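You operate a simulated robot arm through the tools that you are given. There is no shell and no other tool.

You run a simulated robot arm. Do the job below in one go: nothing can be reset, and whatever is moved stays where it is left.

Task
Get the cured cube out of the cold sample mould and into the grey tray.
Fine: free the red clamp, slide the lid open and raise the cube with the lift knob; leave the heater off.

It is judged by the outcome, as a careful person would: the job done as asked, and still so three seconds after it is handed in. It fails if anything else is knocked over, pushed out of place, dropped, spilled or broken. Lids that push on must go on centred and level and be pressed home; caps that screw on are set level and turned clockwise until they are tight.

Robot
A 6-joint arm with a two-finger parallel gripper, fixed in place. Base frame: the origin is on the floor under the middle of its stand, x ahead of it, y to its left, z up; the work surface is at about z = 822. Units: mm, rad, N and s.
With the tool pointing down near the work surface it reaches from about 240 to 640 mm from the base axis. Its first joint turns from -1.152 to 1.152 rad. Payload 2.7 kg.
The TCP is the grasp point between the finger pads, 23 mm short of the fingertips. In the tool frame z runs along the fingers and y along their closing line. The gripper opens to 94 mm. The fingers are 38 mm wide and 10 mm thick; the gripper's body (54 by 96 mm) begins 39 mm behind the TCP.
Orientation is that of the tool frame in the base frame, as a unit quaternion [x, y, z, w]. With the fingers straight down and closing along the base's y, the tool's x points along the base's -x, its y along +y and its z along -z.

Tools
- The arm moves only by the tool step_arm. Its argument "deltas" is a list of rows, each a list of 7 numbers: the shift along the tool's x, y, z in mm, then the turn, a rotation vector about the tool's x, y, z in rad, then the closure, from 0 (fully open) to 1 (shut). In form: [[dx, dy, dz, wx, wy, wz, jaw], ...]. A call has 1 to 20 rows; each row shifts and turns the commanded pose from where the row before left it, along the tool's axes as they then stand. Rows are played at 5 a second. More than 50 mm and 0.15 rad between two rows, or a gripper value outside its range, and nothing of the call is played. Where a pose cannot be reached the arm comes as near as it can. A force on the tool above 70 N (or 10 N above the force at the start of the call, whichever is more), or a blocked arm, ends the call early, and 0.2 s more pass. The fingers move at their own pace (about 45 mm/s each) and stop on an object; they squeeze with about 44 N. The grip force told is the motor's: it shows also when the fingers shut on nothing. Time passes only in rows, and 0.2 s behind the last, so rows that do not move let the fingers close. It gives the time, the measured TCP pose, the force on the tool (base axes), the opening and the grip force at its end, in the units of the frame above (readings bear some noise), with the torque about the TCP (base axes, N m) and any sound that the robot's microphone picked up, and new pictures: "pictures" is both (left out), scene, wrist or none.
- Cameras (640 x 400 px; columns grow to the right, rows downward): "scene" is fixed at [94.7, -438.9, 1411.9]; the picture's right is [0.58, -0.81, 0.00], its down [-0.49, -0.35, -0.79] and it looks along [0.65, 0.46, -0.61] (base axes); focal length 352 px, centre (320, 200). "wrist" rides on the gripper at [87, 16, -74] in the tool frame; the picture's right is [-0.18, 0.98, 0.00], its down [-0.58, -0.11, -0.81] and it looks along [-0.79, -0.15, 0.59] (tool axes); focal length 243 px, centre (320, 200). There is no depth. A picture from a camera that has moved, and an enlarged one, comes with that camera's place and axes in the base frame and with its lens. The place of the scene camera against the robot may be out by one fixed shift of up to 18 mm in any direction.
- zoom(camera, box): a new picture of the part [left, top, right, bottom] of that camera's present view, enlarged. No time passes.
- sign_off(): hands the job in; it is judged then, once.

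Nothing tells you positions but the pictures and the camera data. Unless the task says otherwise, let go and move clear before handing in.

The tools are called after ">>>" as name(argument=value, ...) on one line, values as JSON. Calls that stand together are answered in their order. step_arm: Moves the arm, as the interface text tells. Its arguments: {"type":"object","properties":{"deltas":{"type":"array"},"pictures":{"type":"string","enum":["both","scene","wrist","none"]}},"required":["deltas"]} The other tools are called the same way: zoom (camera, box) takes an enlarged picture of a part of a camera's view; sign_off () hands the job in.

At the start:

```text
t: 0.0
position: [353.8, -187.8, 1141.7]
tool_rot: [-0.001, 1.0, 0.0, 0.0]
force: [0.0, 0.6, 0.0]
wrist_torque: [-0.02, -0.02, 0.02]
width: 94.2
finger_force: 0.2
```

scene: 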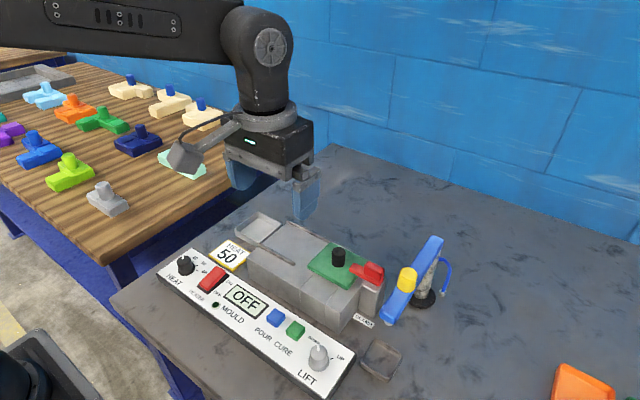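
wrist: 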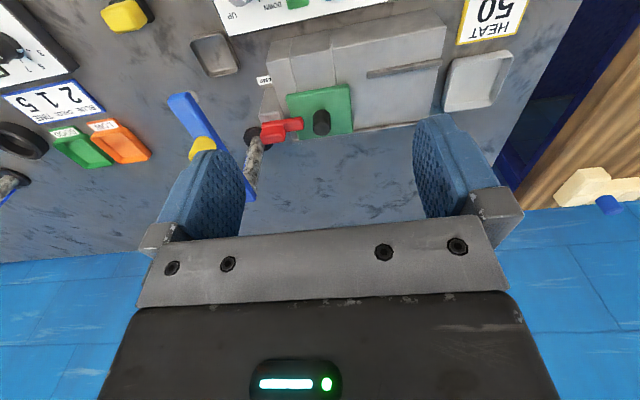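

I see the mould block with a green lid, a black lid knob and a red clamp, a control panel with a lift knob in front, and two tray-like things (a grey one left of the mould, a small darker one near the panel's right end). I'll zoom in before moving anything.

>>> zoom(camera="scene", box=[220, 200, 460, 350])

>>> zoom(camera="scene", box=[150, 240, 410, 400])

>>> zoom(camera="wrist", box=[160, 0, 540, 200])

>>> zoom(camera="wrist", box=[0, 0, 280, 200])

```text
2.67 times, centred on (340, 275) of scene
camera zoom: at [94.7, -438.9, 1411.9], right [0.58, -0.81, 0.0], down [-0.49, -0.35, -0.79], along [0.65, 0.46, -0.61], focal length 939 px, centre (267, 0)
```

zoom: 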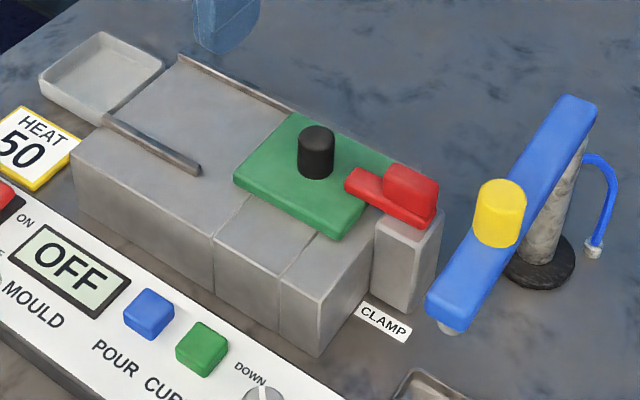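

```text
2.46 times, centred on (280, 320) of scene
camera zoom: at [94.7, -438.9, 1411.9], right [0.58, -0.81, 0.0], down [-0.49, -0.35, -0.79], along [0.65, 0.46, -0.61], focal length 866 px, centre (418, -95)
```

zoom: 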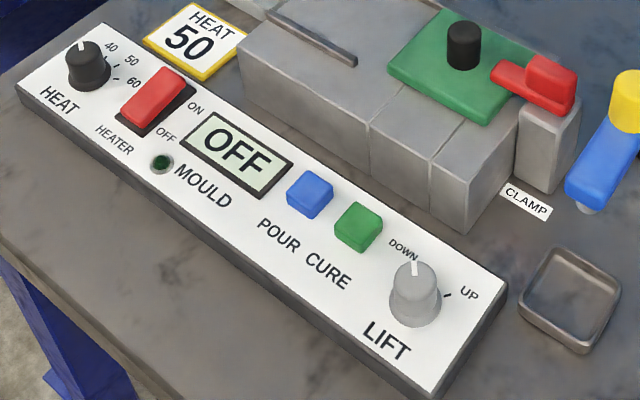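

```text
1.68 times, centred on (350, 100) of wrist
camera zoom: at [266.0, -171.8, 1216.2], right [0.18, 0.98, 0.0], down [0.58, -0.11, 0.81], along [0.79, -0.15, -0.59], focal length 409 px, centre (270, 368)
```

zoom: 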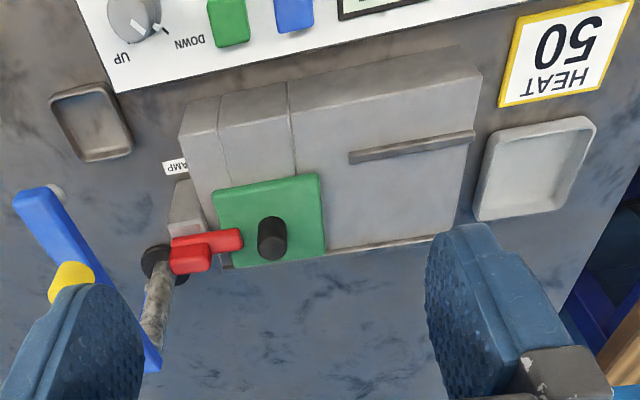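

```text
2.00 times, centred on (140, 100) of wrist
camera zoom: at [266.0, -171.8, 1216.2], right [0.18, 0.98, 0.0], down [0.58, -0.11, 0.81], along [0.79, -0.15, -0.59], focal length 485 px, centre (680, 400)
```

zoom: 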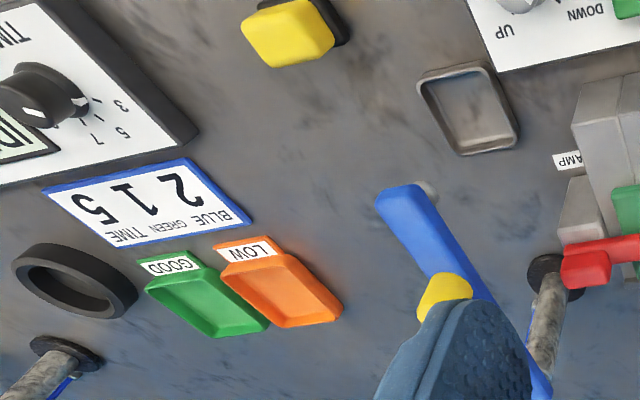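

The lid seems centred near (484, -211) with its knob on it, the clamp post is to its right (y about -275), and the lift knob is near (341, -261). I'll look closely at both grey trays, the clamp and the lift knob first.

>>> zoom(camera="scene", box=[340, 320, 420, 390])

>>> zoom(camera="scene", box=[220, 200, 300, 260])

>>> zoom(camera="scene", box=[320, 230, 420, 340])

>>> zoom(camera="scene", box=[280, 320, 360, 390])

>>> zoom(camera="wrist", box=[240, 60, 380, 150])

>>> zoom(camera="scene", box=[0, 50, 260, 220])

```text
5.71 times, centred on (380, 355) of scene
camera zoom: at [94.7, -438.9, 1411.9], right [0.58, -0.81, 0.0], down [-0.49, -0.35, -0.79], along [0.65, 0.46, -0.61], focal length 2011 px, centre (-23, -686)
```

zoom: 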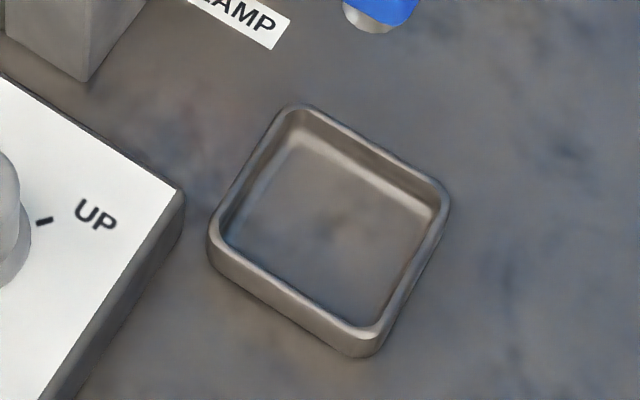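

```text
6.67 times, centred on (260, 230) of scene
camera zoom: at [94.7, -438.9, 1411.9], right [0.58, -0.81, 0.0], down [-0.49, -0.35, -0.79], along [0.65, 0.46, -0.61], focal length 2346 px, centre (720, 0)
```

zoom: 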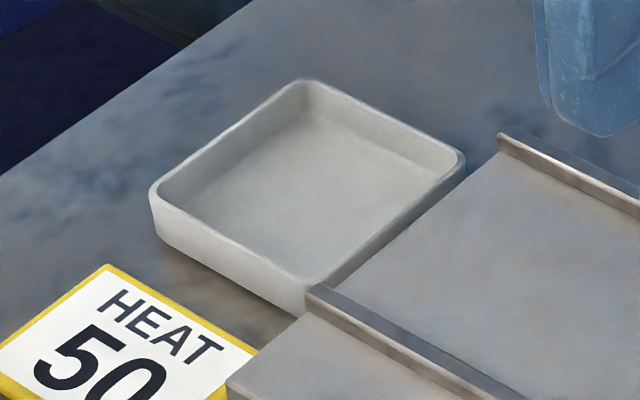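

```text
3.64 times, centred on (370, 285) of scene
camera zoom: at [94.7, -438.9, 1411.9], right [0.58, -0.81, 0.0], down [-0.49, -0.35, -0.79], along [0.65, 0.46, -0.61], focal length 1280 px, centre (138, -109)
```

zoom: 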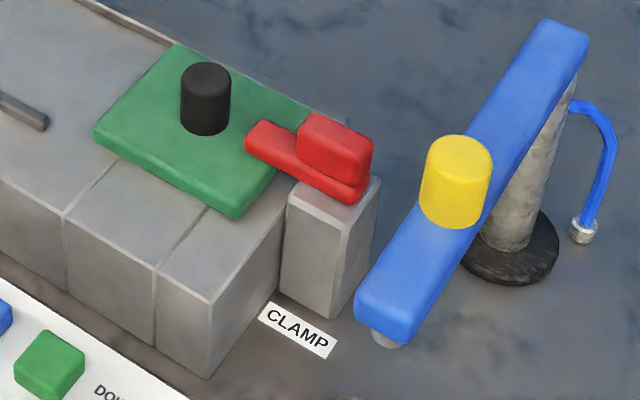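

```text
5.71 times, centred on (320, 355) of scene
camera zoom: at [94.7, -438.9, 1411.9], right [0.58, -0.81, 0.0], down [-0.49, -0.35, -0.79], along [0.65, 0.46, -0.61], focal length 2011 px, centre (320, -686)
```

zoom: 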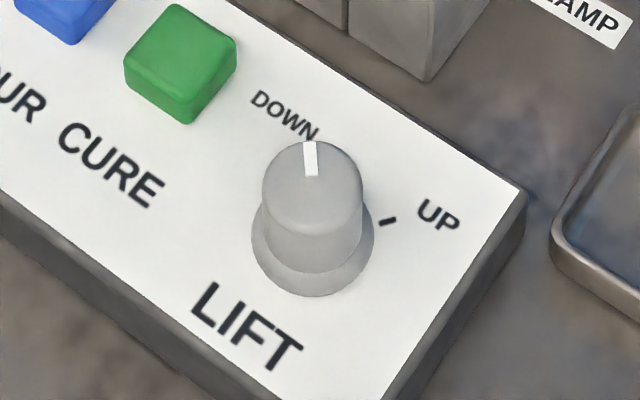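

```text
4.44 times, centred on (310, 105) of wrist
camera zoom: at [266.0, -171.8, 1216.2], right [0.18, 0.98, 0.0], down [0.58, -0.11, 0.81], along [0.79, -0.15, -0.59], focal length 1078 px, centre (364, 622)
```

zoom: 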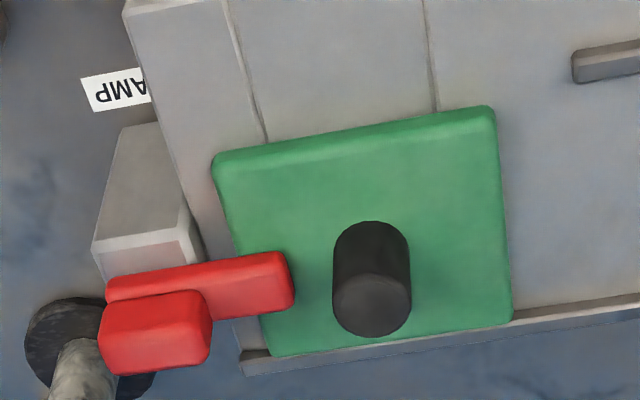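

```text
2.35 times, centred on (130, 135) of scene
camera zoom: at [94.7, -438.9, 1411.9], right [0.58, -0.81, 0.0], down [-0.49, -0.35, -0.79], along [0.65, 0.46, -0.61], focal length 828 px, centre (767, 353)
```

zoom: 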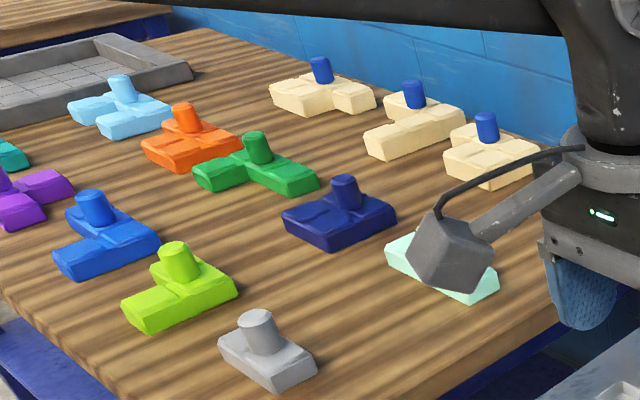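

The light-grey plastic tray just left of the mould is the one I take as the grey tray, since the small dish by the panel is brown-toned metal. The clamp is a red bar on a grey post; I'll back the wrist camera off to get a closer, more central view of it.

>>> step_arm(deltas=[[25, -14, 20, 0, 0, 0, 0], [25, -14, 20, 0, 0, 0, 0], [25, -14, 20, 0, 0, 0, 0], [0, 0, 0, 0, 0, 0, 0]], pictures="both")

```text
t: 1.0
position: [278.0, -228.7, 1082.4]
tool_rot: [0.0, 1.0, 0.001, 0.0]
force: [-0.1, 0.1, 0.0]
wrist_torque: [0.04, -0.01, 0.05]
width: 93.9
finger_force: 0.1
camera wrist: at [191.7, -213.4, 1156.0], right [0.18, 0.98, 0.0], down [0.58, -0.11, 0.81], along [0.79, -0.15, -0.59], focal length 243 px, centre (320, 200)
```

scene: 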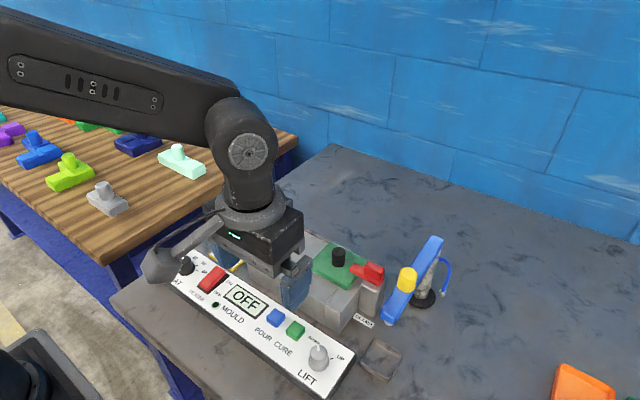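
wrist: 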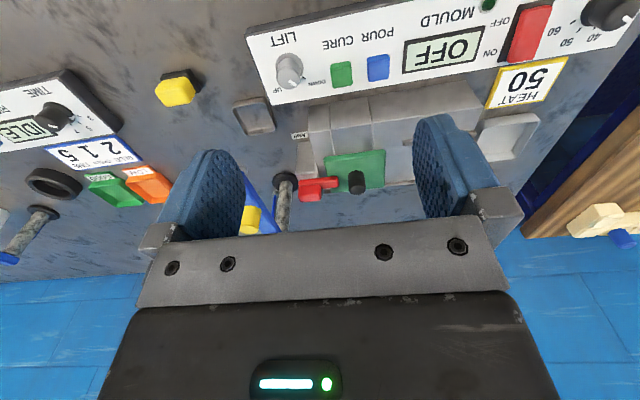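

>>> zoom(camera="wrist", box=[270, 120, 410, 210])

>>> zoom(camera="wrist", box=[230, 20, 350, 110])

>>> zoom(camera="wrist", box=[390, 60, 600, 200])

```text
4.44 times, centred on (340, 165) of wrist
camera zoom: at [191.7, -213.4, 1156.0], right [0.18, 0.98, 0.0], down [0.58, -0.11, 0.81], along [0.79, -0.15, -0.59], focal length 1078 px, centre (231, 356)
```

zoom: 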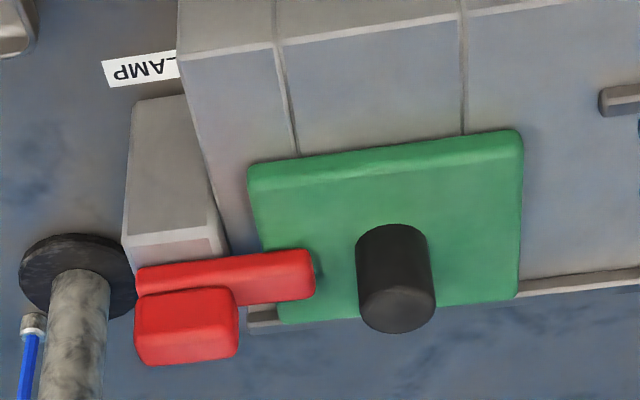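

```text
4.44 times, centred on (290, 65) of wrist
camera zoom: at [191.7, -213.4, 1156.0], right [0.18, 0.98, 0.0], down [0.58, -0.11, 0.81], along [0.79, -0.15, -0.59], focal length 1078 px, centre (453, 800)
```

zoom: 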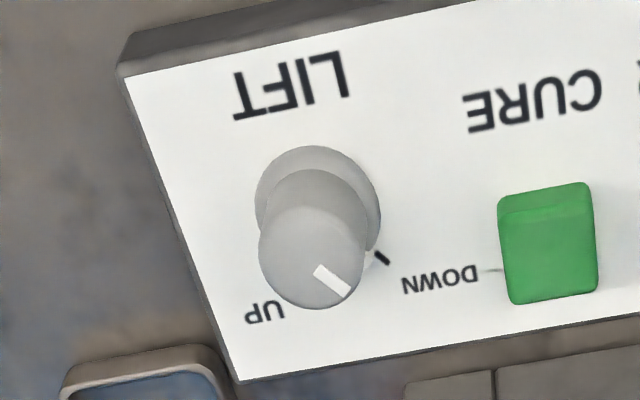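

```text
2.86 times, centred on (495, 130) of wrist
camera zoom: at [191.7, -213.4, 1156.0], right [0.18, 0.98, 0.0], down [0.58, -0.11, 0.81], along [0.79, -0.15, -0.59], focal length 693 px, centre (-180, 400)
```

zoom: 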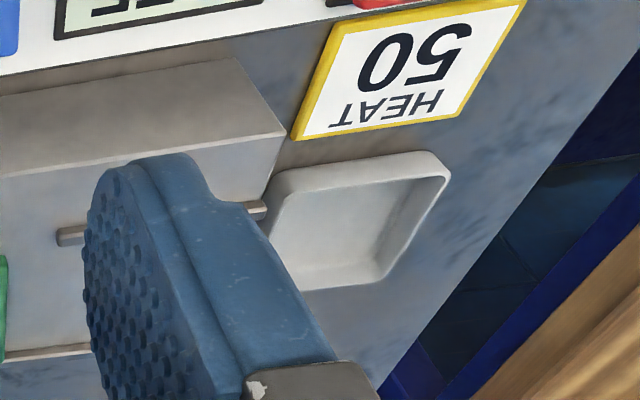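

From two wrist views I get the lid knob top at about (481, -211, 927), the clamp bar spanning x 475–496 and y -302 to -240 at z about 895–907, its tab top at z 930, and the blue arm's edge at y about -334. I'll close the fingers, move to the robot side of the bar's tip and look again before nudging it.

>>> step_arm(deltas=[[-39, -6, 0, 0, 0, 0, 1], [-39, -6, 0, 0, 0, 0, 1], [-39, -6, 0, 0, 0, 0, 1], [-37, -5, 0, 0, 0, 0, 1], [0, 0, 40, 0, 0, 0, 1], [0, 0, 40, 0, 0, 0, 1], [0, 0, 30, 0, 0, 0, 1], [0, 0, 0, 0, 0, 0, 1]])

```text
t: 2.8
position: [430.5, -252.3, 969.5]
tool_rot: [0.0, 1.0, 0.0, 0.0]
force: [0.8, 0.6, 0.3]
wrist_torque: [-0.02, -0.03, -0.03]
width: 0.0
finger_force: 42.5
camera wrist: at [344.2, -235.9, 1044.1], right [0.18, 0.98, 0.0], down [0.58, -0.11, 0.81], along [0.79, -0.15, -0.59], focal length 243 px, centre (320, 200)
```

scene: 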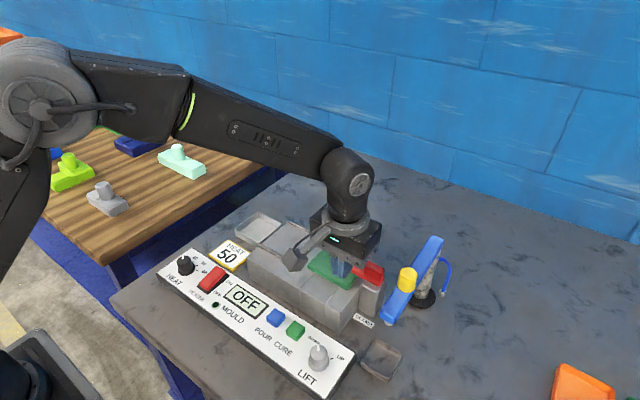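
wrist: 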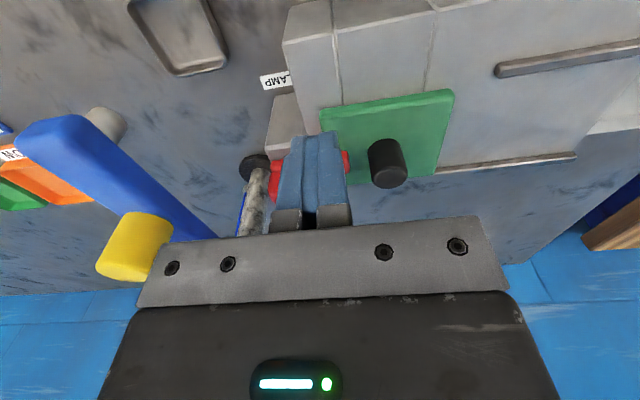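

>>> zoom(camera="scene", box=[290, 220, 450, 320])

>>> zoom(camera="wrist", box=[230, 60, 470, 220])

```text
4.00 times, centred on (370, 270) of scene
camera zoom: at [94.7, -438.9, 1411.9], right [0.58, -0.81, 0.0], down [-0.49, -0.35, -0.79], along [0.65, 0.46, -0.61], focal length 1408 px, centre (120, -80)
```

zoom: 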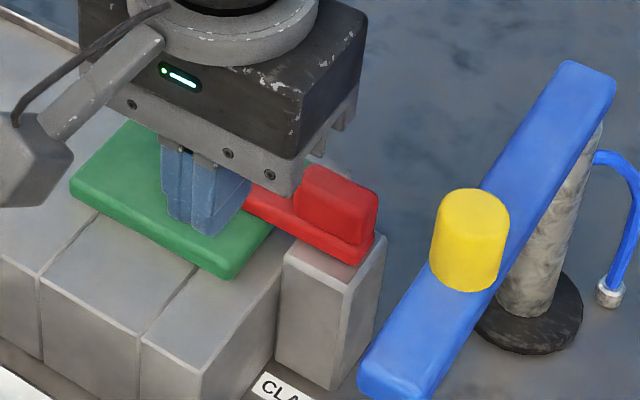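

```text
2.50 times, centred on (350, 140) of wrist
camera zoom: at [344.2, -235.9, 1044.1], right [0.18, 0.98, 0.0], down [0.58, -0.11, 0.81], along [0.79, -0.15, -0.59], focal length 606 px, centre (245, 350)
```

zoom: 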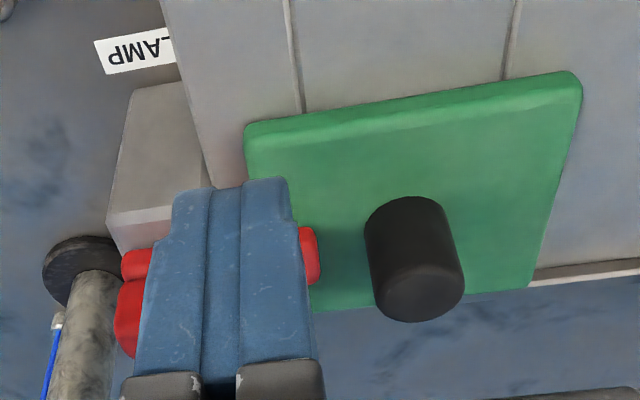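

The closed fingers are on the robot side of the bar tip (tip at y about -239, x about 486). I'll lower to bar height and check the force before nudging.

>>> step_arm(deltas=[[0, 0, 25, 0, 0, 0, 1], [0, 0, 12, 0, 0, 0, 1], [0, 0, 6, 0, 0, 0, 1], [0, 0, 5, 0, 0, 0, 1], [0, 0, 0, 0, 0, 0, 1]], pictures="both")

```text
t: 4.0
position: [432.0, -252.5, 922.2]
tool_rot: [0.001, 1.0, 0.0, 0.0]
force: [-0.1, 0.5, -0.5]
wrist_torque: [-0.02, 0.0, 0.0]
width: 0.2
finger_force: 42.2
camera wrist: at [344.8, -236.2, 996.9], right [0.18, 0.98, 0.0], down [0.58, -0.11, 0.81], along [0.79, -0.15, -0.59], focal length 243 px, centre (320, 200)
```

scene: 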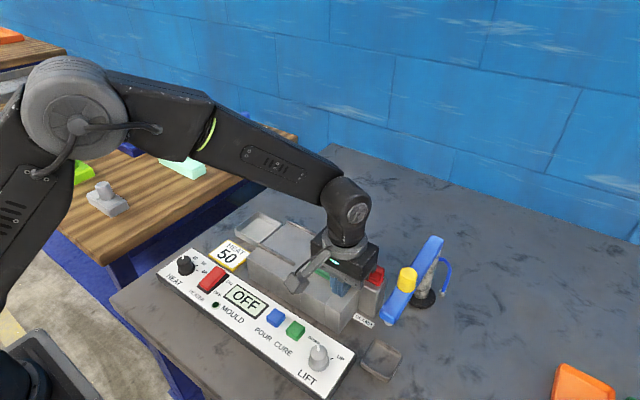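
wrist: 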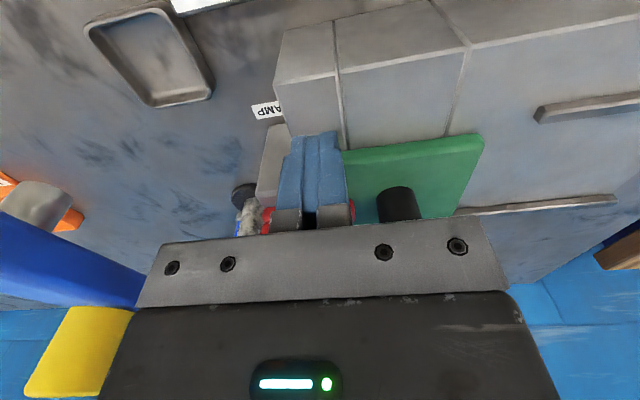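

The fingers are at bar height with no contact. Now I'll creep toward +x until the fingers touch the bar, watching the force.

>>> step_arm(deltas=[[-8, 0, 0, 0, 0, 0, 1], [-6, 0, 0, 0, 0, 0, 1], [-4, 0, 0, 0, 0, 0, 1], [-3, 0, 0, 0, 0, 0, 1], [-3, 0, 0, 0, 0, 0, 1], [-2, 0, 0, 0, 0, 0, 1]], pictures="scene")

>>> zoom(camera="scene", box=[290, 220, 450, 320])

```text
t: 5.4
position: [458.2, -251.2, 925.1]
tool_rot: [0.0, 1.0, 0.0, 0.0]
force: [-2.4, 2.1, 0.7]
wrist_torque: [-0.01, 0.04, 0.03]
width: 0.0
finger_force: 42.5
```

scene: 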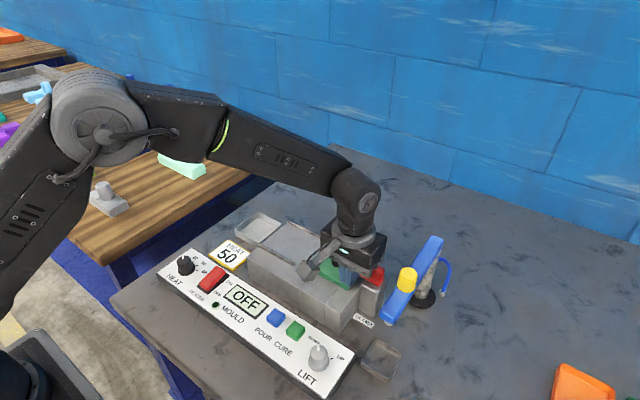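

```text
4.00 times, centred on (370, 270) of scene
camera zoom: at [94.6, -438.8, 1411.9], right [0.58, -0.81, 0.0], down [-0.49, -0.35, -0.79], along [0.65, 0.46, -0.61], focal length 1408 px, centre (120, -80)
```

zoom: 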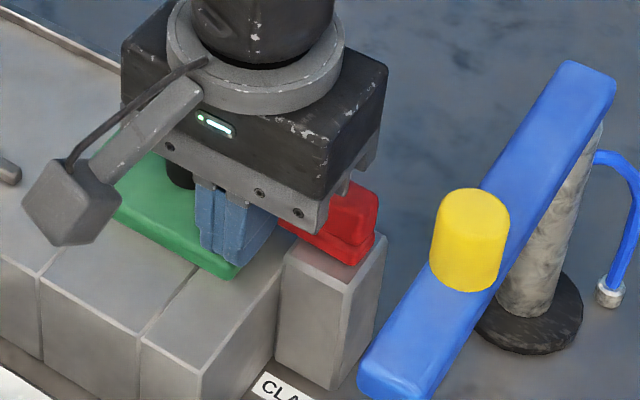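

>>> step_arm(deltas=[[-2, 0, 1, 0, 0, 0, 1], [-2, 0, 1, 0, 0, 0, 1]], pictures="none")

```text
t: 6.0
position: [459.0, -252.9, 923.9]
tool_rot: [0.0, 1.0, 0.002, -0.005]
force: [-41.7, 13.6, 34.7]
wrist_torque: [0.04, -0.11, 0.15]
width: 0.0
finger_force: 42.6
```

The bar resists a push toward +x (42 N, no motion), so I'll back off and look at whether it moved at all and in which way it's meant to move.

>>> step_arm(deltas=[[6, 0, 0, 0, 0, 0, 1], [20, 0, -10, 0, 0, 0, 1], [20, 0, -30, 0, 0, 0, 1], [20, 0, -40, 0, 0, 0, 1], [0, 0, 0, 0, 0, 0, 1]], pictures="both")

>>> zoom(camera="wrist", box=[220, 60, 420, 200])

>>> zoom(camera="scene", box=[330, 240, 410, 310])

```text
t: 7.2
position: [395.1, -253.7, 1001.2]
tool_rot: [-0.001, 1.0, 0.0, 0.0]
force: [-0.6, -0.4, 0.2]
wrist_torque: [0.0, -0.01, 0.03]
width: 0.1
finger_force: 42.2
camera wrist: at [308.3, -237.4, 1076.0], right [0.18, 0.98, 0.0], down [0.58, -0.11, 0.81], along [0.79, -0.15, -0.59], focal length 243 px, centre (320, 200)
```

scene: 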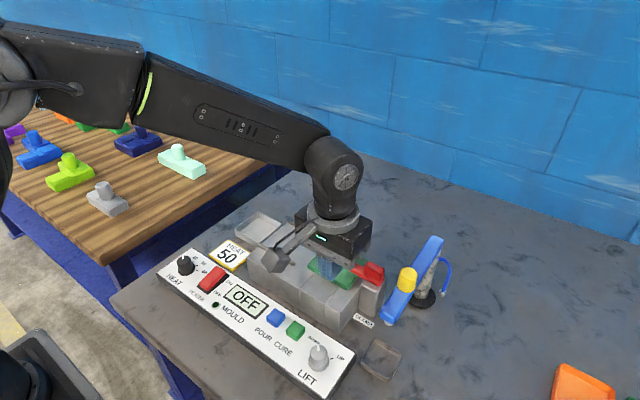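
wrist: 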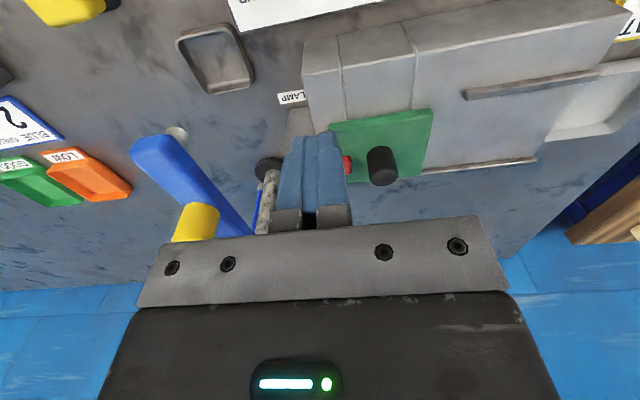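

```text
2.86 times, centred on (320, 130) of wrist
camera zoom: at [308.3, -237.4, 1076.0], right [0.18, 0.98, 0.0], down [0.58, -0.11, 0.81], along [0.79, -0.15, -0.59], focal length 693 px, centre (320, 400)
```

zoom: 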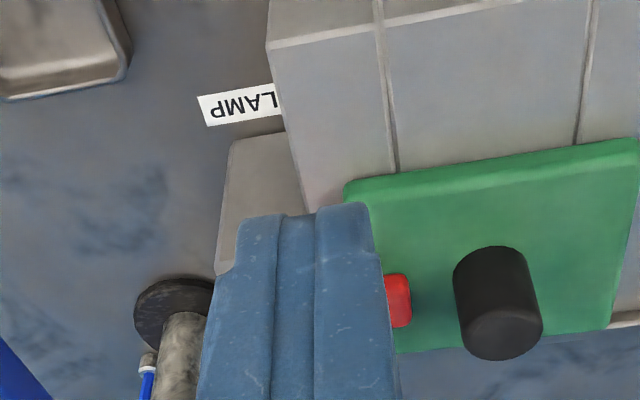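

```text
5.71 times, centred on (370, 275) of scene
camera zoom: at [94.7, -438.9, 1411.9], right [0.58, -0.81, 0.0], down [-0.49, -0.35, -0.79], along [0.65, 0.46, -0.61], focal length 2011 px, centre (34, -229)
```

zoom: 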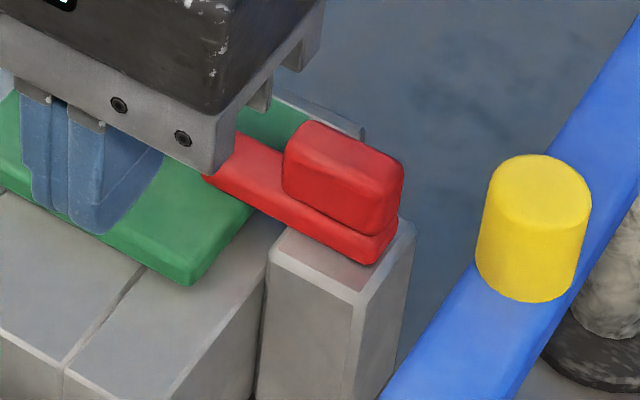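

The clamp hasn't moved; a push toward +x isn't its direction. I'll instead grip the raised tab (about x 475–494, y -302 to -268, top z 930) with the fingers closing along x, so I can feel which way it gives; first I turn the tool 90° up here, camera toward +y and away from the blue arm.

>>> step_arm(deltas=[[0, 0, -20, 0, 0, 0.15, 0.45], [0, 0, -20, 0, 0, 0.15, 0.45], [0, 0, 0, 0, 0, 0.15, 0.45], [0, 0, 0, 0, 0, 0.15, 0.45], [0, 0, 0, 0, 0, 0.15, 0.45], [0, 0, 0, 0, 0, 0.15, 0.45], [0, 0, 0, 0, 0, 0.15, 0.45], [0, 0, 0, 0, 0, 0.15, 0.45], [0, 0, 0, 0, 0, 0.15, 0.45], [0, 0, 0, 0, 0, 0.15, 0.45], [0, 0, 0, 0, 0, 0.0708, 0.45], [0, 0, 0, 0, 0, 0, 0.45]], pictures="both")

```text
t: 9.8
position: [396.1, -252.9, 1042.9]
tool_rot: [0.707, 0.707, 0.0, -0.001]
force: [0.3, -0.2, 0.4]
wrist_torque: [-0.02, 0.0, 0.0]
width: 51.7
finger_force: 0.0
camera wrist: at [412.1, -166.6, 1116.4], right [0.98, -0.18, 0.0], down [-0.11, -0.58, 0.81], along [-0.15, -0.79, -0.59], focal length 243 px, centre (320, 200)
```

scene: 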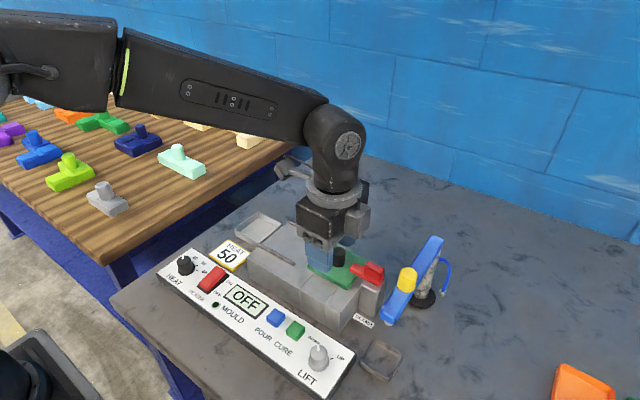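
wrist: 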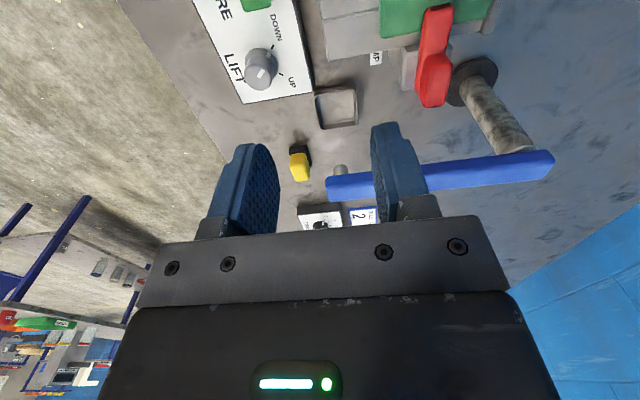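

>>> zoom(camera="wrist", box=[370, 0, 530, 110])

>>> zoom(camera="wrist", box=[200, 10, 360, 120])

```text
3.64 times, centred on (450, 55) of wrist
camera zoom: at [412.1, -166.6, 1116.4], right [0.98, -0.18, 0.0], down [-0.11, -0.58, 0.81], along [-0.15, -0.79, -0.59], focal length 882 px, centre (-153, 727)
```

zoom: 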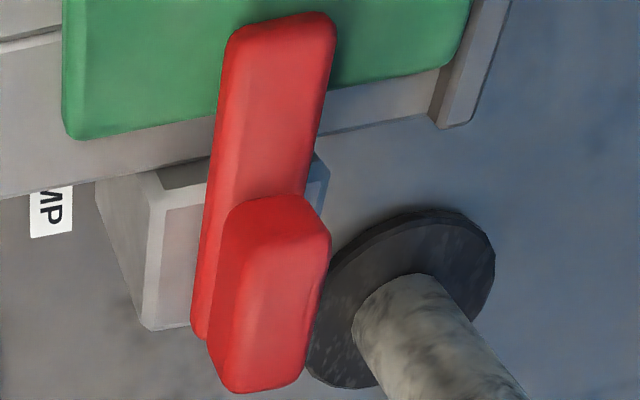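

```text
3.64 times, centred on (280, 65) of wrist
camera zoom: at [412.1, -166.6, 1116.4], right [0.98, -0.18, 0.0], down [-0.11, -0.58, 0.81], along [-0.15, -0.79, -0.59], focal length 882 px, centre (466, 691)
```

zoom: 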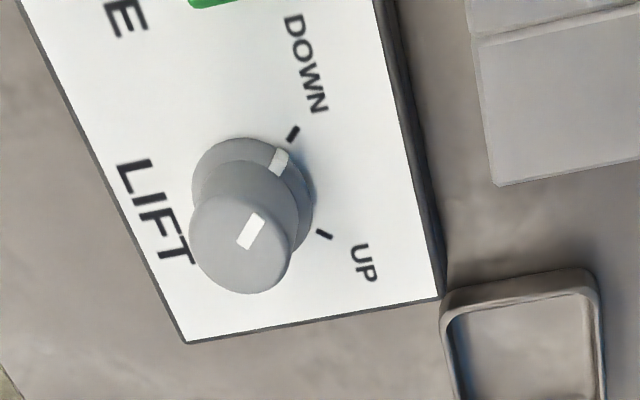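

The clamp bar is clearly in view, with its tab over the post at about (484, -285). I'll go over it, then down partway with the jaws open 52 mm.

>>> step_arm(deltas=[[-11, 29, 0, 0, 0, 0, 0.45], [-11, 29, 0, 0, 0, 0, 0.45], [-10, 29, 0, 0, 0, 0, 0.45], [0, 0, 35, 0, 0, 0, 0.45], [0, 0, 35, 0, 0, 0, 0.45], [0, 0, 15, 0, 0, 0, 0.45], [0, 0, 0, 0, 0, 0, 0.45]], pictures="both")

>>> zoom(camera="scene", box=[310, 200, 470, 320])

>>> zoom(camera="wrist", box=[200, 60, 440, 230])

```text
t: 11.4
position: [483.2, -284.0, 958.1]
tool_rot: [0.707, 0.707, 0.0, 0.001]
force: [0.0, -0.1, 0.3]
wrist_torque: [0.0, -0.03, -0.03]
width: 51.7
finger_force: 0.0
camera wrist: at [499.5, -198.3, 1032.3], right [0.98, -0.18, 0.0], down [-0.11, -0.58, 0.81], along [-0.15, -0.79, -0.59], focal length 243 px, centre (320, 200)
```

scene: 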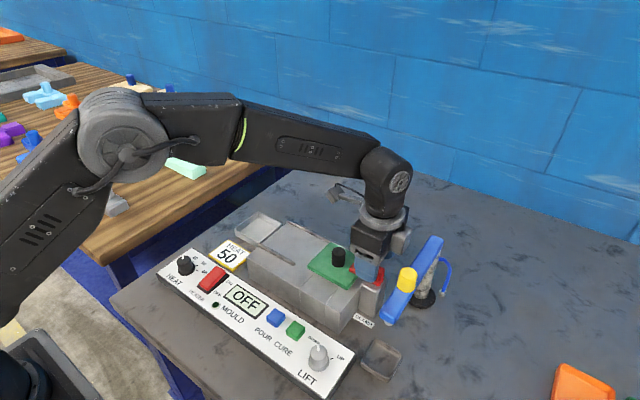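
wrist: 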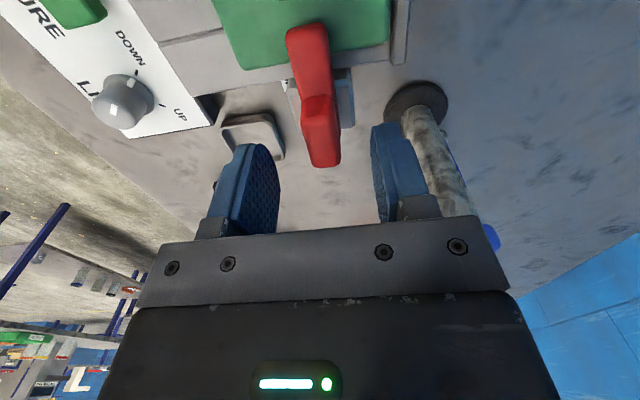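

```text
3.33 times, centred on (390, 260) of scene
camera zoom: at [94.7, -438.9, 1411.9], right [0.58, -0.81, 0.0], down [-0.49, -0.35, -0.79], along [0.65, 0.46, -0.61], focal length 1173 px, centre (87, 0)
```

zoom: 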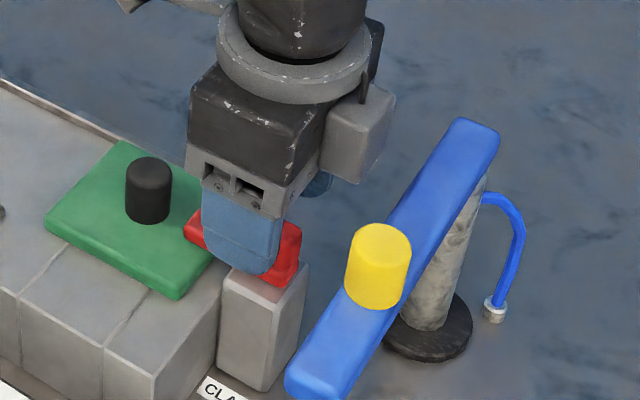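

```text
2.35 times, centred on (320, 145) of wrist
camera zoom: at [499.5, -198.3, 1032.3], right [0.98, -0.18, 0.0], down [-0.11, -0.58, 0.81], along [-0.15, -0.79, -0.59], focal length 571 px, centre (320, 329)
```

zoom: 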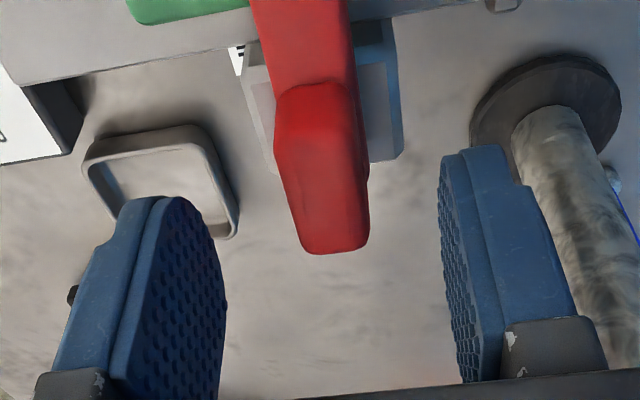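

The tab is between the open fingers. There's a small box on the back of the gripper close to the blue arm, so I'll go down in small steps and check the clearance.

>>> step_arm(deltas=[[0, 0, 10, 0, 0, 0, 0.45], [0, 0, 6, 0, 0, 0, 0.45], [0, 0, 0, 0, 0, 0, 0.45]], pictures="scene")

>>> zoom(camera="scene", box=[340, 210, 460, 320])

>>> zoom(camera="wrist", box=[180, 60, 480, 230])

```text
t: 12.2
position: [482.1, -285.5, 940.9]
tool_rot: [0.706, 0.708, 0.0, 0.0]
force: [0.0, -0.5, 0.1]
wrist_torque: [0.0, 0.03, 0.0]
width: 51.7
finger_force: 0.0
```

scene: 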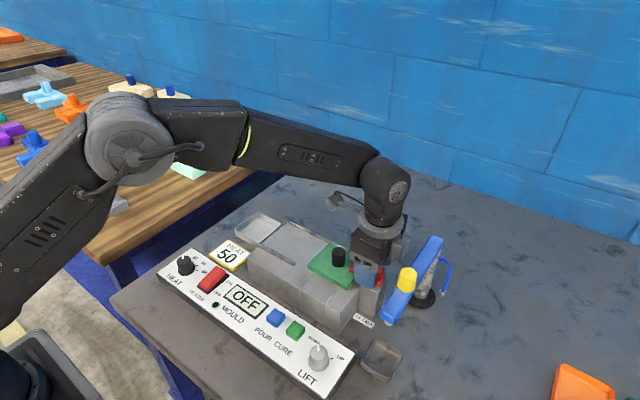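

```text
3.64 times, centred on (400, 265) of scene
camera zoom: at [94.7, -438.9, 1411.9], right [0.58, -0.81, 0.0], down [-0.49, -0.35, -0.79], along [0.65, 0.46, -0.61], focal length 1280 px, centre (29, -36)
```

zoom: 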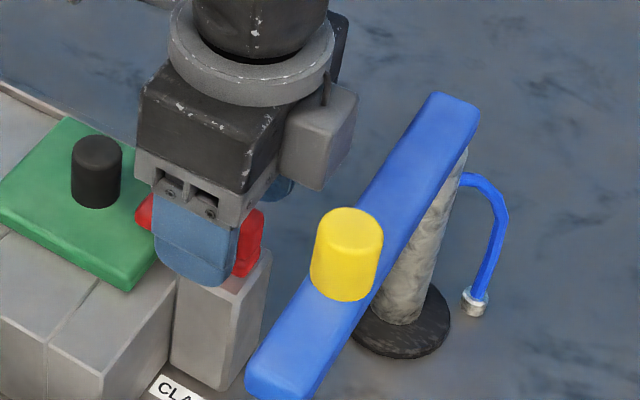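

```text
2.13 times, centred on (330, 145) of wrist
camera zoom: at [498.9, -198.6, 1016.6], right [0.98, -0.18, 0.0], down [-0.11, -0.58, 0.81], along [-0.15, -0.79, -0.59], focal length 518 px, centre (299, 317)
```

zoom: 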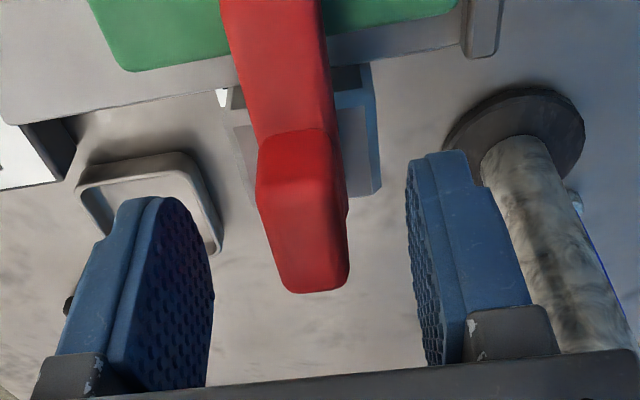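

The box clears the blue arm and the tab sits midway between the fingers. I'll lower a little more and close on the tab.

>>> step_arm(deltas=[[0, 0, 6, 0, 0, 0, 0.45], [0, 0, 0, 0, 0, 0, 0.6], [0, 0, 0, 0, 0, 0, 0.75], [0, 0, 0, 0, 0, 0, 0.9], [0, 0, 0, 0, 0, 0, 1.0], [0, 0, 0, 0, 0, 0, 1.0]], pictures="wrist")

```text
t: 13.6
position: [485.1, -284.4, 936.3]
tool_rot: [0.706, 0.708, 0.0, 0.001]
force: [22.0, -3.7, -9.3]
wrist_torque: [-0.42, -0.07, 0.04]
width: 17.6
finger_force: 44.8
camera wrist: at [500.5, -198.2, 1009.8], right [0.98, -0.18, 0.0], down [-0.11, -0.58, 0.81], along [-0.14, -0.79, -0.59], focal length 243 px, centre (320, 200)
```

wrist: 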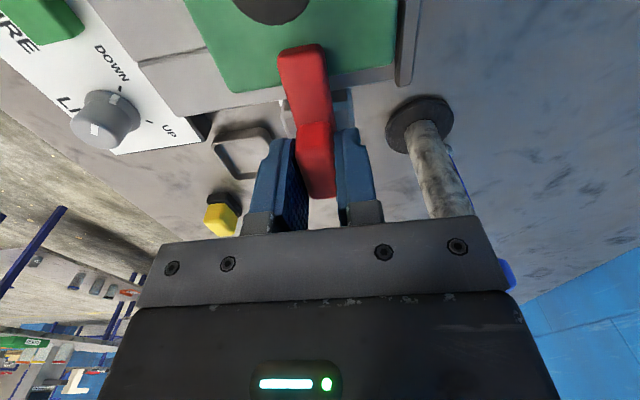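

The fingers hold the tab (17.6 mm wide). There's a side load of 22 N from a small offset, so I'll relieve it and then test a slight turn that would swing the bar tip toward the robot.

>>> step_arm(deltas=[[0, 1, 0, 0, 0, 0, 1.0], [0, 0.5, 0, 0, 0, 0, 1.0], [0, 0, 0, 0, 0, 0, 1.0]], pictures="none")

```text
t: 14.4
position: [485.0, -285.3, 936.8]
tool_rot: [0.707, 0.707, 0.0, 0.0]
force: [8.2, 5.6, -0.1]
wrist_torque: [-1.34, -0.01, 0.05]
width: 18.0
finger_force: 45.6
```

>>> step_arm(deltas=[[0, 0.5, 0, 0, 0, -0.04, 1.0], [0, 0, 0, 0, 0, -0.04, 1.0], [0, 0, 0, 0, 0, 0, 1.0]], pictures="wrist")

```text
t: 15.2
position: [484.1, -285.6, 934.6]
tool_rot: [0.678, 0.735, 0.0, 0.0]
force: [6.4, 0.7, 8.0]
wrist_torque: [0.87, 0.4, 0.0]
width: 17.8
finger_force: 44.7
camera wrist: at [493.7, -197.4, 1009.9], right [0.99, -0.1, 0.0], down [-0.06, -0.59, 0.81], along [-0.08, -0.8, -0.59], focal length 243 px, centre (320, 200)
```

wrist: 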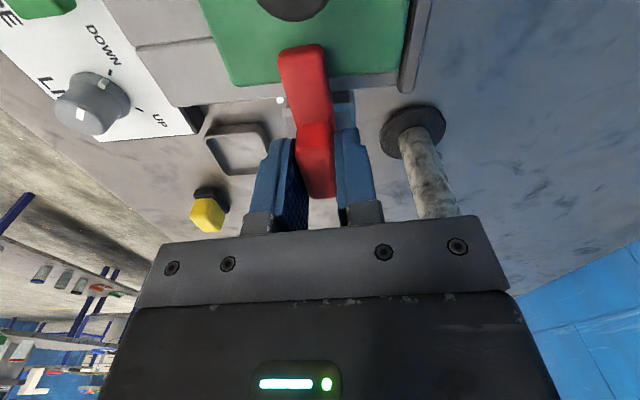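

The clamp seems to turn with the gripper at nearly no torque. I'll check the bar's angle against the lid edge.

>>> zoom(camera="wrist", box=[220, 10, 440, 210])

>>> zoom(camera="scene", box=[320, 220, 440, 320])

```text
2.00 times, centred on (330, 110) of wrist
camera zoom: at [493.7, -197.4, 1009.9], right [0.99, -0.1, 0.0], down [-0.06, -0.59, 0.81], along [-0.08, -0.8, -0.59], focal length 485 px, centre (300, 380)
```

zoom: 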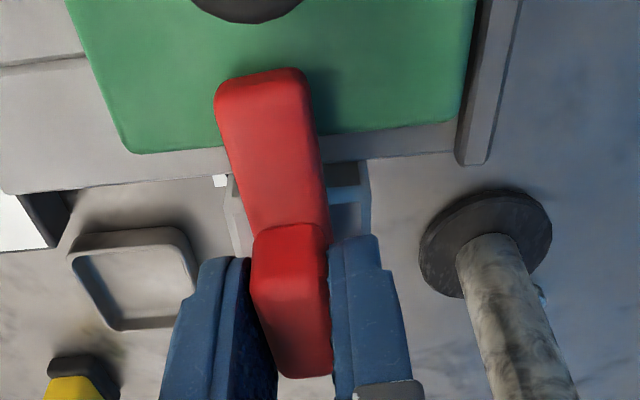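

```text
4.00 times, centred on (380, 270) of scene
camera zoom: at [94.7, -438.8, 1411.9], right [0.58, -0.81, 0.0], down [-0.49, -0.35, -0.79], along [0.65, 0.46, -0.61], focal length 1408 px, centre (80, -80)
```

zoom: 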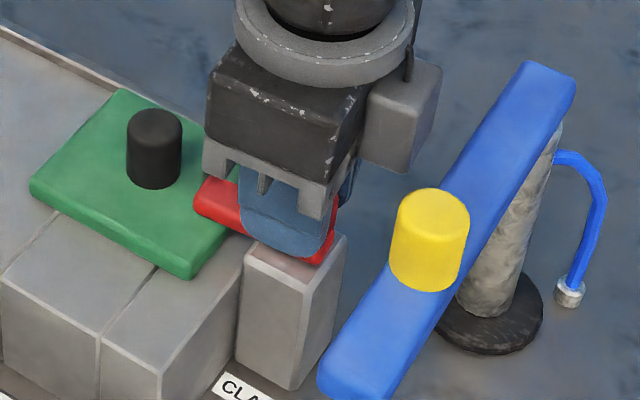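

The bar is swinging toward the robot freely, so that's the release direction. To keep the gripper body safely above the blue arm during the rest of the turn, I'll loosen, rise 6 mm, re-grip and continue the turn in short stages.

>>> step_arm(deltas=[[0, 0, 0, 0, 0, 0, 0.72], [0, 0, 0, 0, 0, 0, 0.72], [0, 0, -6, 0, 0, 0, 0.72], [0, 0, 0, 0, 0, 0, 1.0], [0, 0, 0, 0, 0, 0, 1.0]], pictures="none")

>>> step_arm(deltas=[[0, 0, 0, 0, 0, -0.08, 1.0], [0, 0, 0, 0, 0, -0.08, 1.0], [0, 0, 0, 0, 0, -0.08, 1.0], [0, 0, 0, 0, 0, 0, 1.0]], pictures="both")

>>> zoom(camera="scene", box=[320, 220, 440, 320])

```text
t: 16.4
position: [484.5, -285.1, 941.5]
tool_rot: [0.678, 0.735, 0.0, 0.0]
force: [-1.2, 0.0, -1.9]
wrist_torque: [-0.13, 0.01, 0.0]
width: 17.8
finger_force: 45.0
```

```text
t: 17.4
position: [483.3, -285.6, 941.9]
tool_rot: [0.585, 0.811, 0.0, -0.001]
force: [-4.6, -2.5, -0.7]
wrist_torque: [0.04, 0.18, -0.05]
width: 17.9
finger_force: 45.0
camera wrist: at [471.8, -198.0, 1015.6], right [0.99, 0.14, 0.0], down [0.08, -0.59, 0.81], along [0.11, -0.8, -0.59], focal length 243 px, centre (320, 200)
```

scene: 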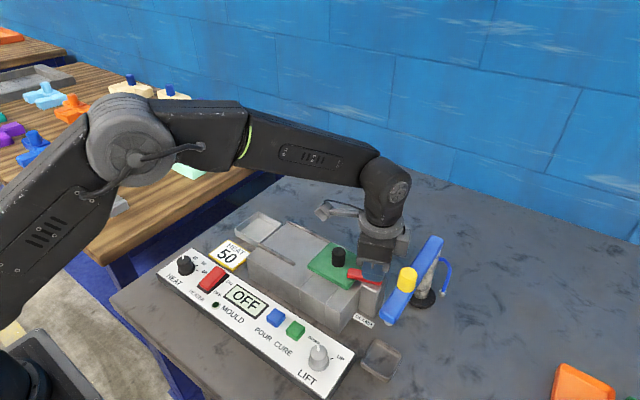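
wrist: 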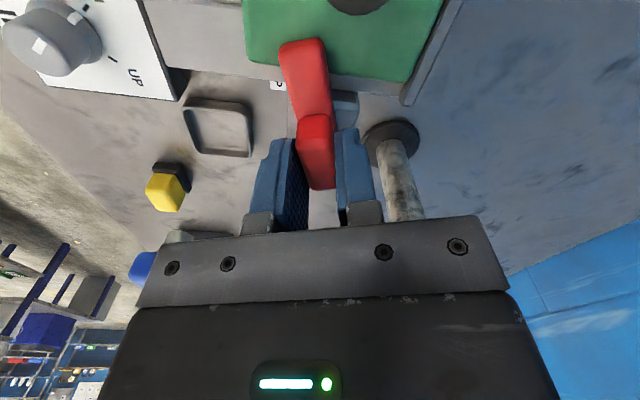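

```text
4.00 times, centred on (380, 270) of scene
camera zoom: at [94.5, -438.9, 1411.8], right [0.58, -0.81, 0.0], down [-0.49, -0.35, -0.79], along [0.65, 0.46, -0.61], focal length 1408 px, centre (80, -80)
```

zoom: 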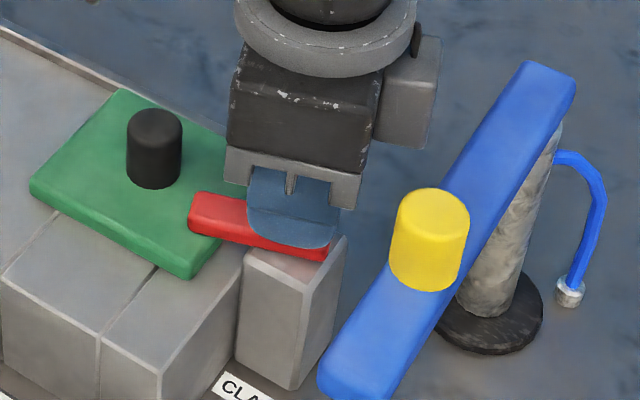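

The bar has turned about 19° with almost no force. Continuing in the same direction.

>>> step_arm(deltas=[[0, 0, 0, 0, 0, -0.08, 1.0], [0, 0, 0, 0, 0, -0.08, 1.0], [0, 0, 0, 0, 0, -0.08, 1.0], [0, 0, 0, 0, 0, -0.08, 1.0], [0, 0, 0, 0, 0, 0, 1.0]], pictures="scene")

>>> zoom(camera="scene", box=[320, 220, 440, 320])

```text
t: 18.6
position: [483.2, -284.4, 942.0]
tool_rot: [0.448, 0.894, -0.001, 0.0]
force: [-20.7, -11.1, 2.6]
wrist_torque: [-0.12, 0.31, -0.08]
width: 17.8
finger_force: 44.8
```

scene: 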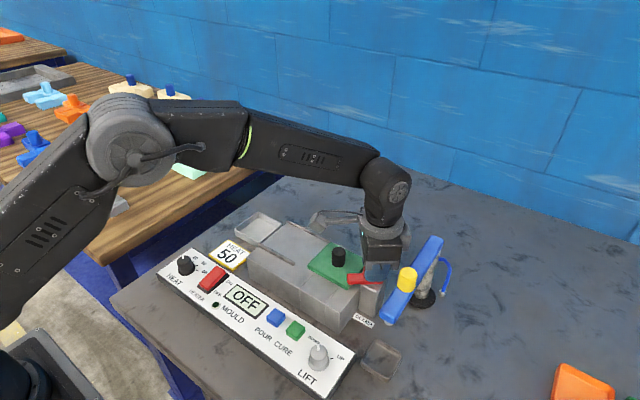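

```text
4.00 times, centred on (380, 270) of scene
camera zoom: at [94.1, -439.1, 1411.8], right [0.58, -0.81, 0.0], down [-0.49, -0.35, -0.79], along [0.65, 0.46, -0.61], focal length 1408 px, centre (80, -80)
```

zoom: 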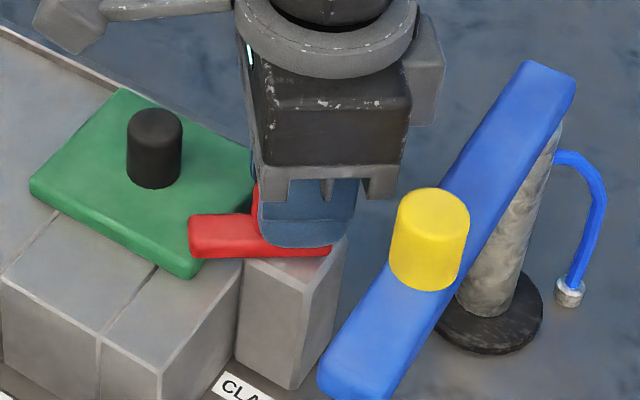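

It still turns, with a side load of about 23 N because the pivot is a few mm further out than my grip point. I'll shift the grip along to relieve that and keep turning with a matching small side shift.

>>> step_arm(deltas=[[0, -1.3, 0, 0, 0, 0, 1.0], [0, -1.2, 0, 0, 0, 0, 1.0], [0, -0.3, 0, 0, 0, -0.08, 1.0], [0, -0.3, 0, 0, 0, -0.08, 1.0], [0, -0.3, 0, 0, 0, -0.08, 1.0], [0, 0, 0, 0, 0, 0, 1.0]], pictures="scene")

>>> zoom(camera="scene", box=[320, 220, 440, 320])

```text
t: 20.0
position: [482.6, -285.8, 941.3]
tool_rot: [0.337, 0.941, 0.0, 0.002]
force: [-7.4, -0.7, 8.2]
wrist_torque: [0.88, 1.25, -0.03]
width: 17.5
finger_force: 44.7
```

scene: 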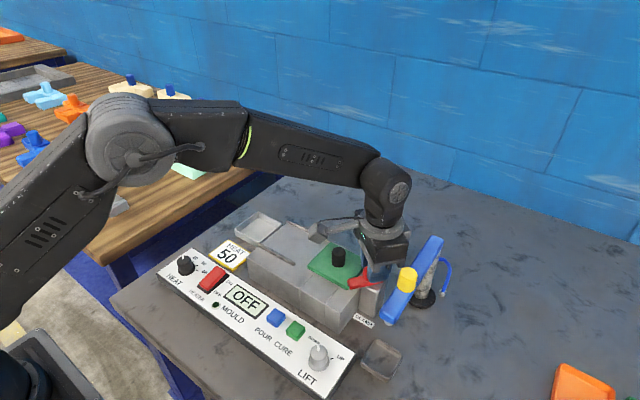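

```text
4.00 times, centred on (380, 270) of scene
camera zoom: at [94.4, -438.8, 1411.9], right [0.58, -0.81, 0.0], down [-0.49, -0.35, -0.79], along [0.65, 0.46, -0.61], focal length 1408 px, centre (80, -80)
```

zoom: 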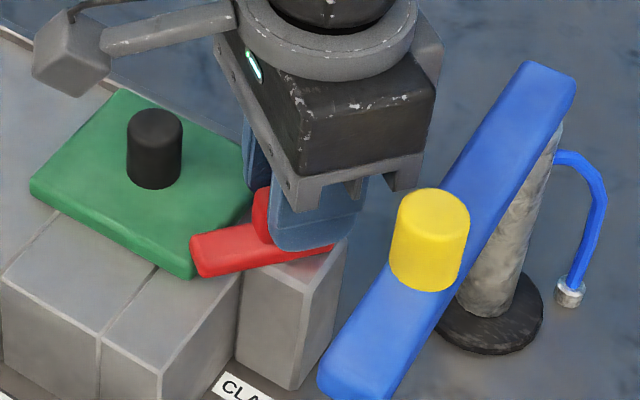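

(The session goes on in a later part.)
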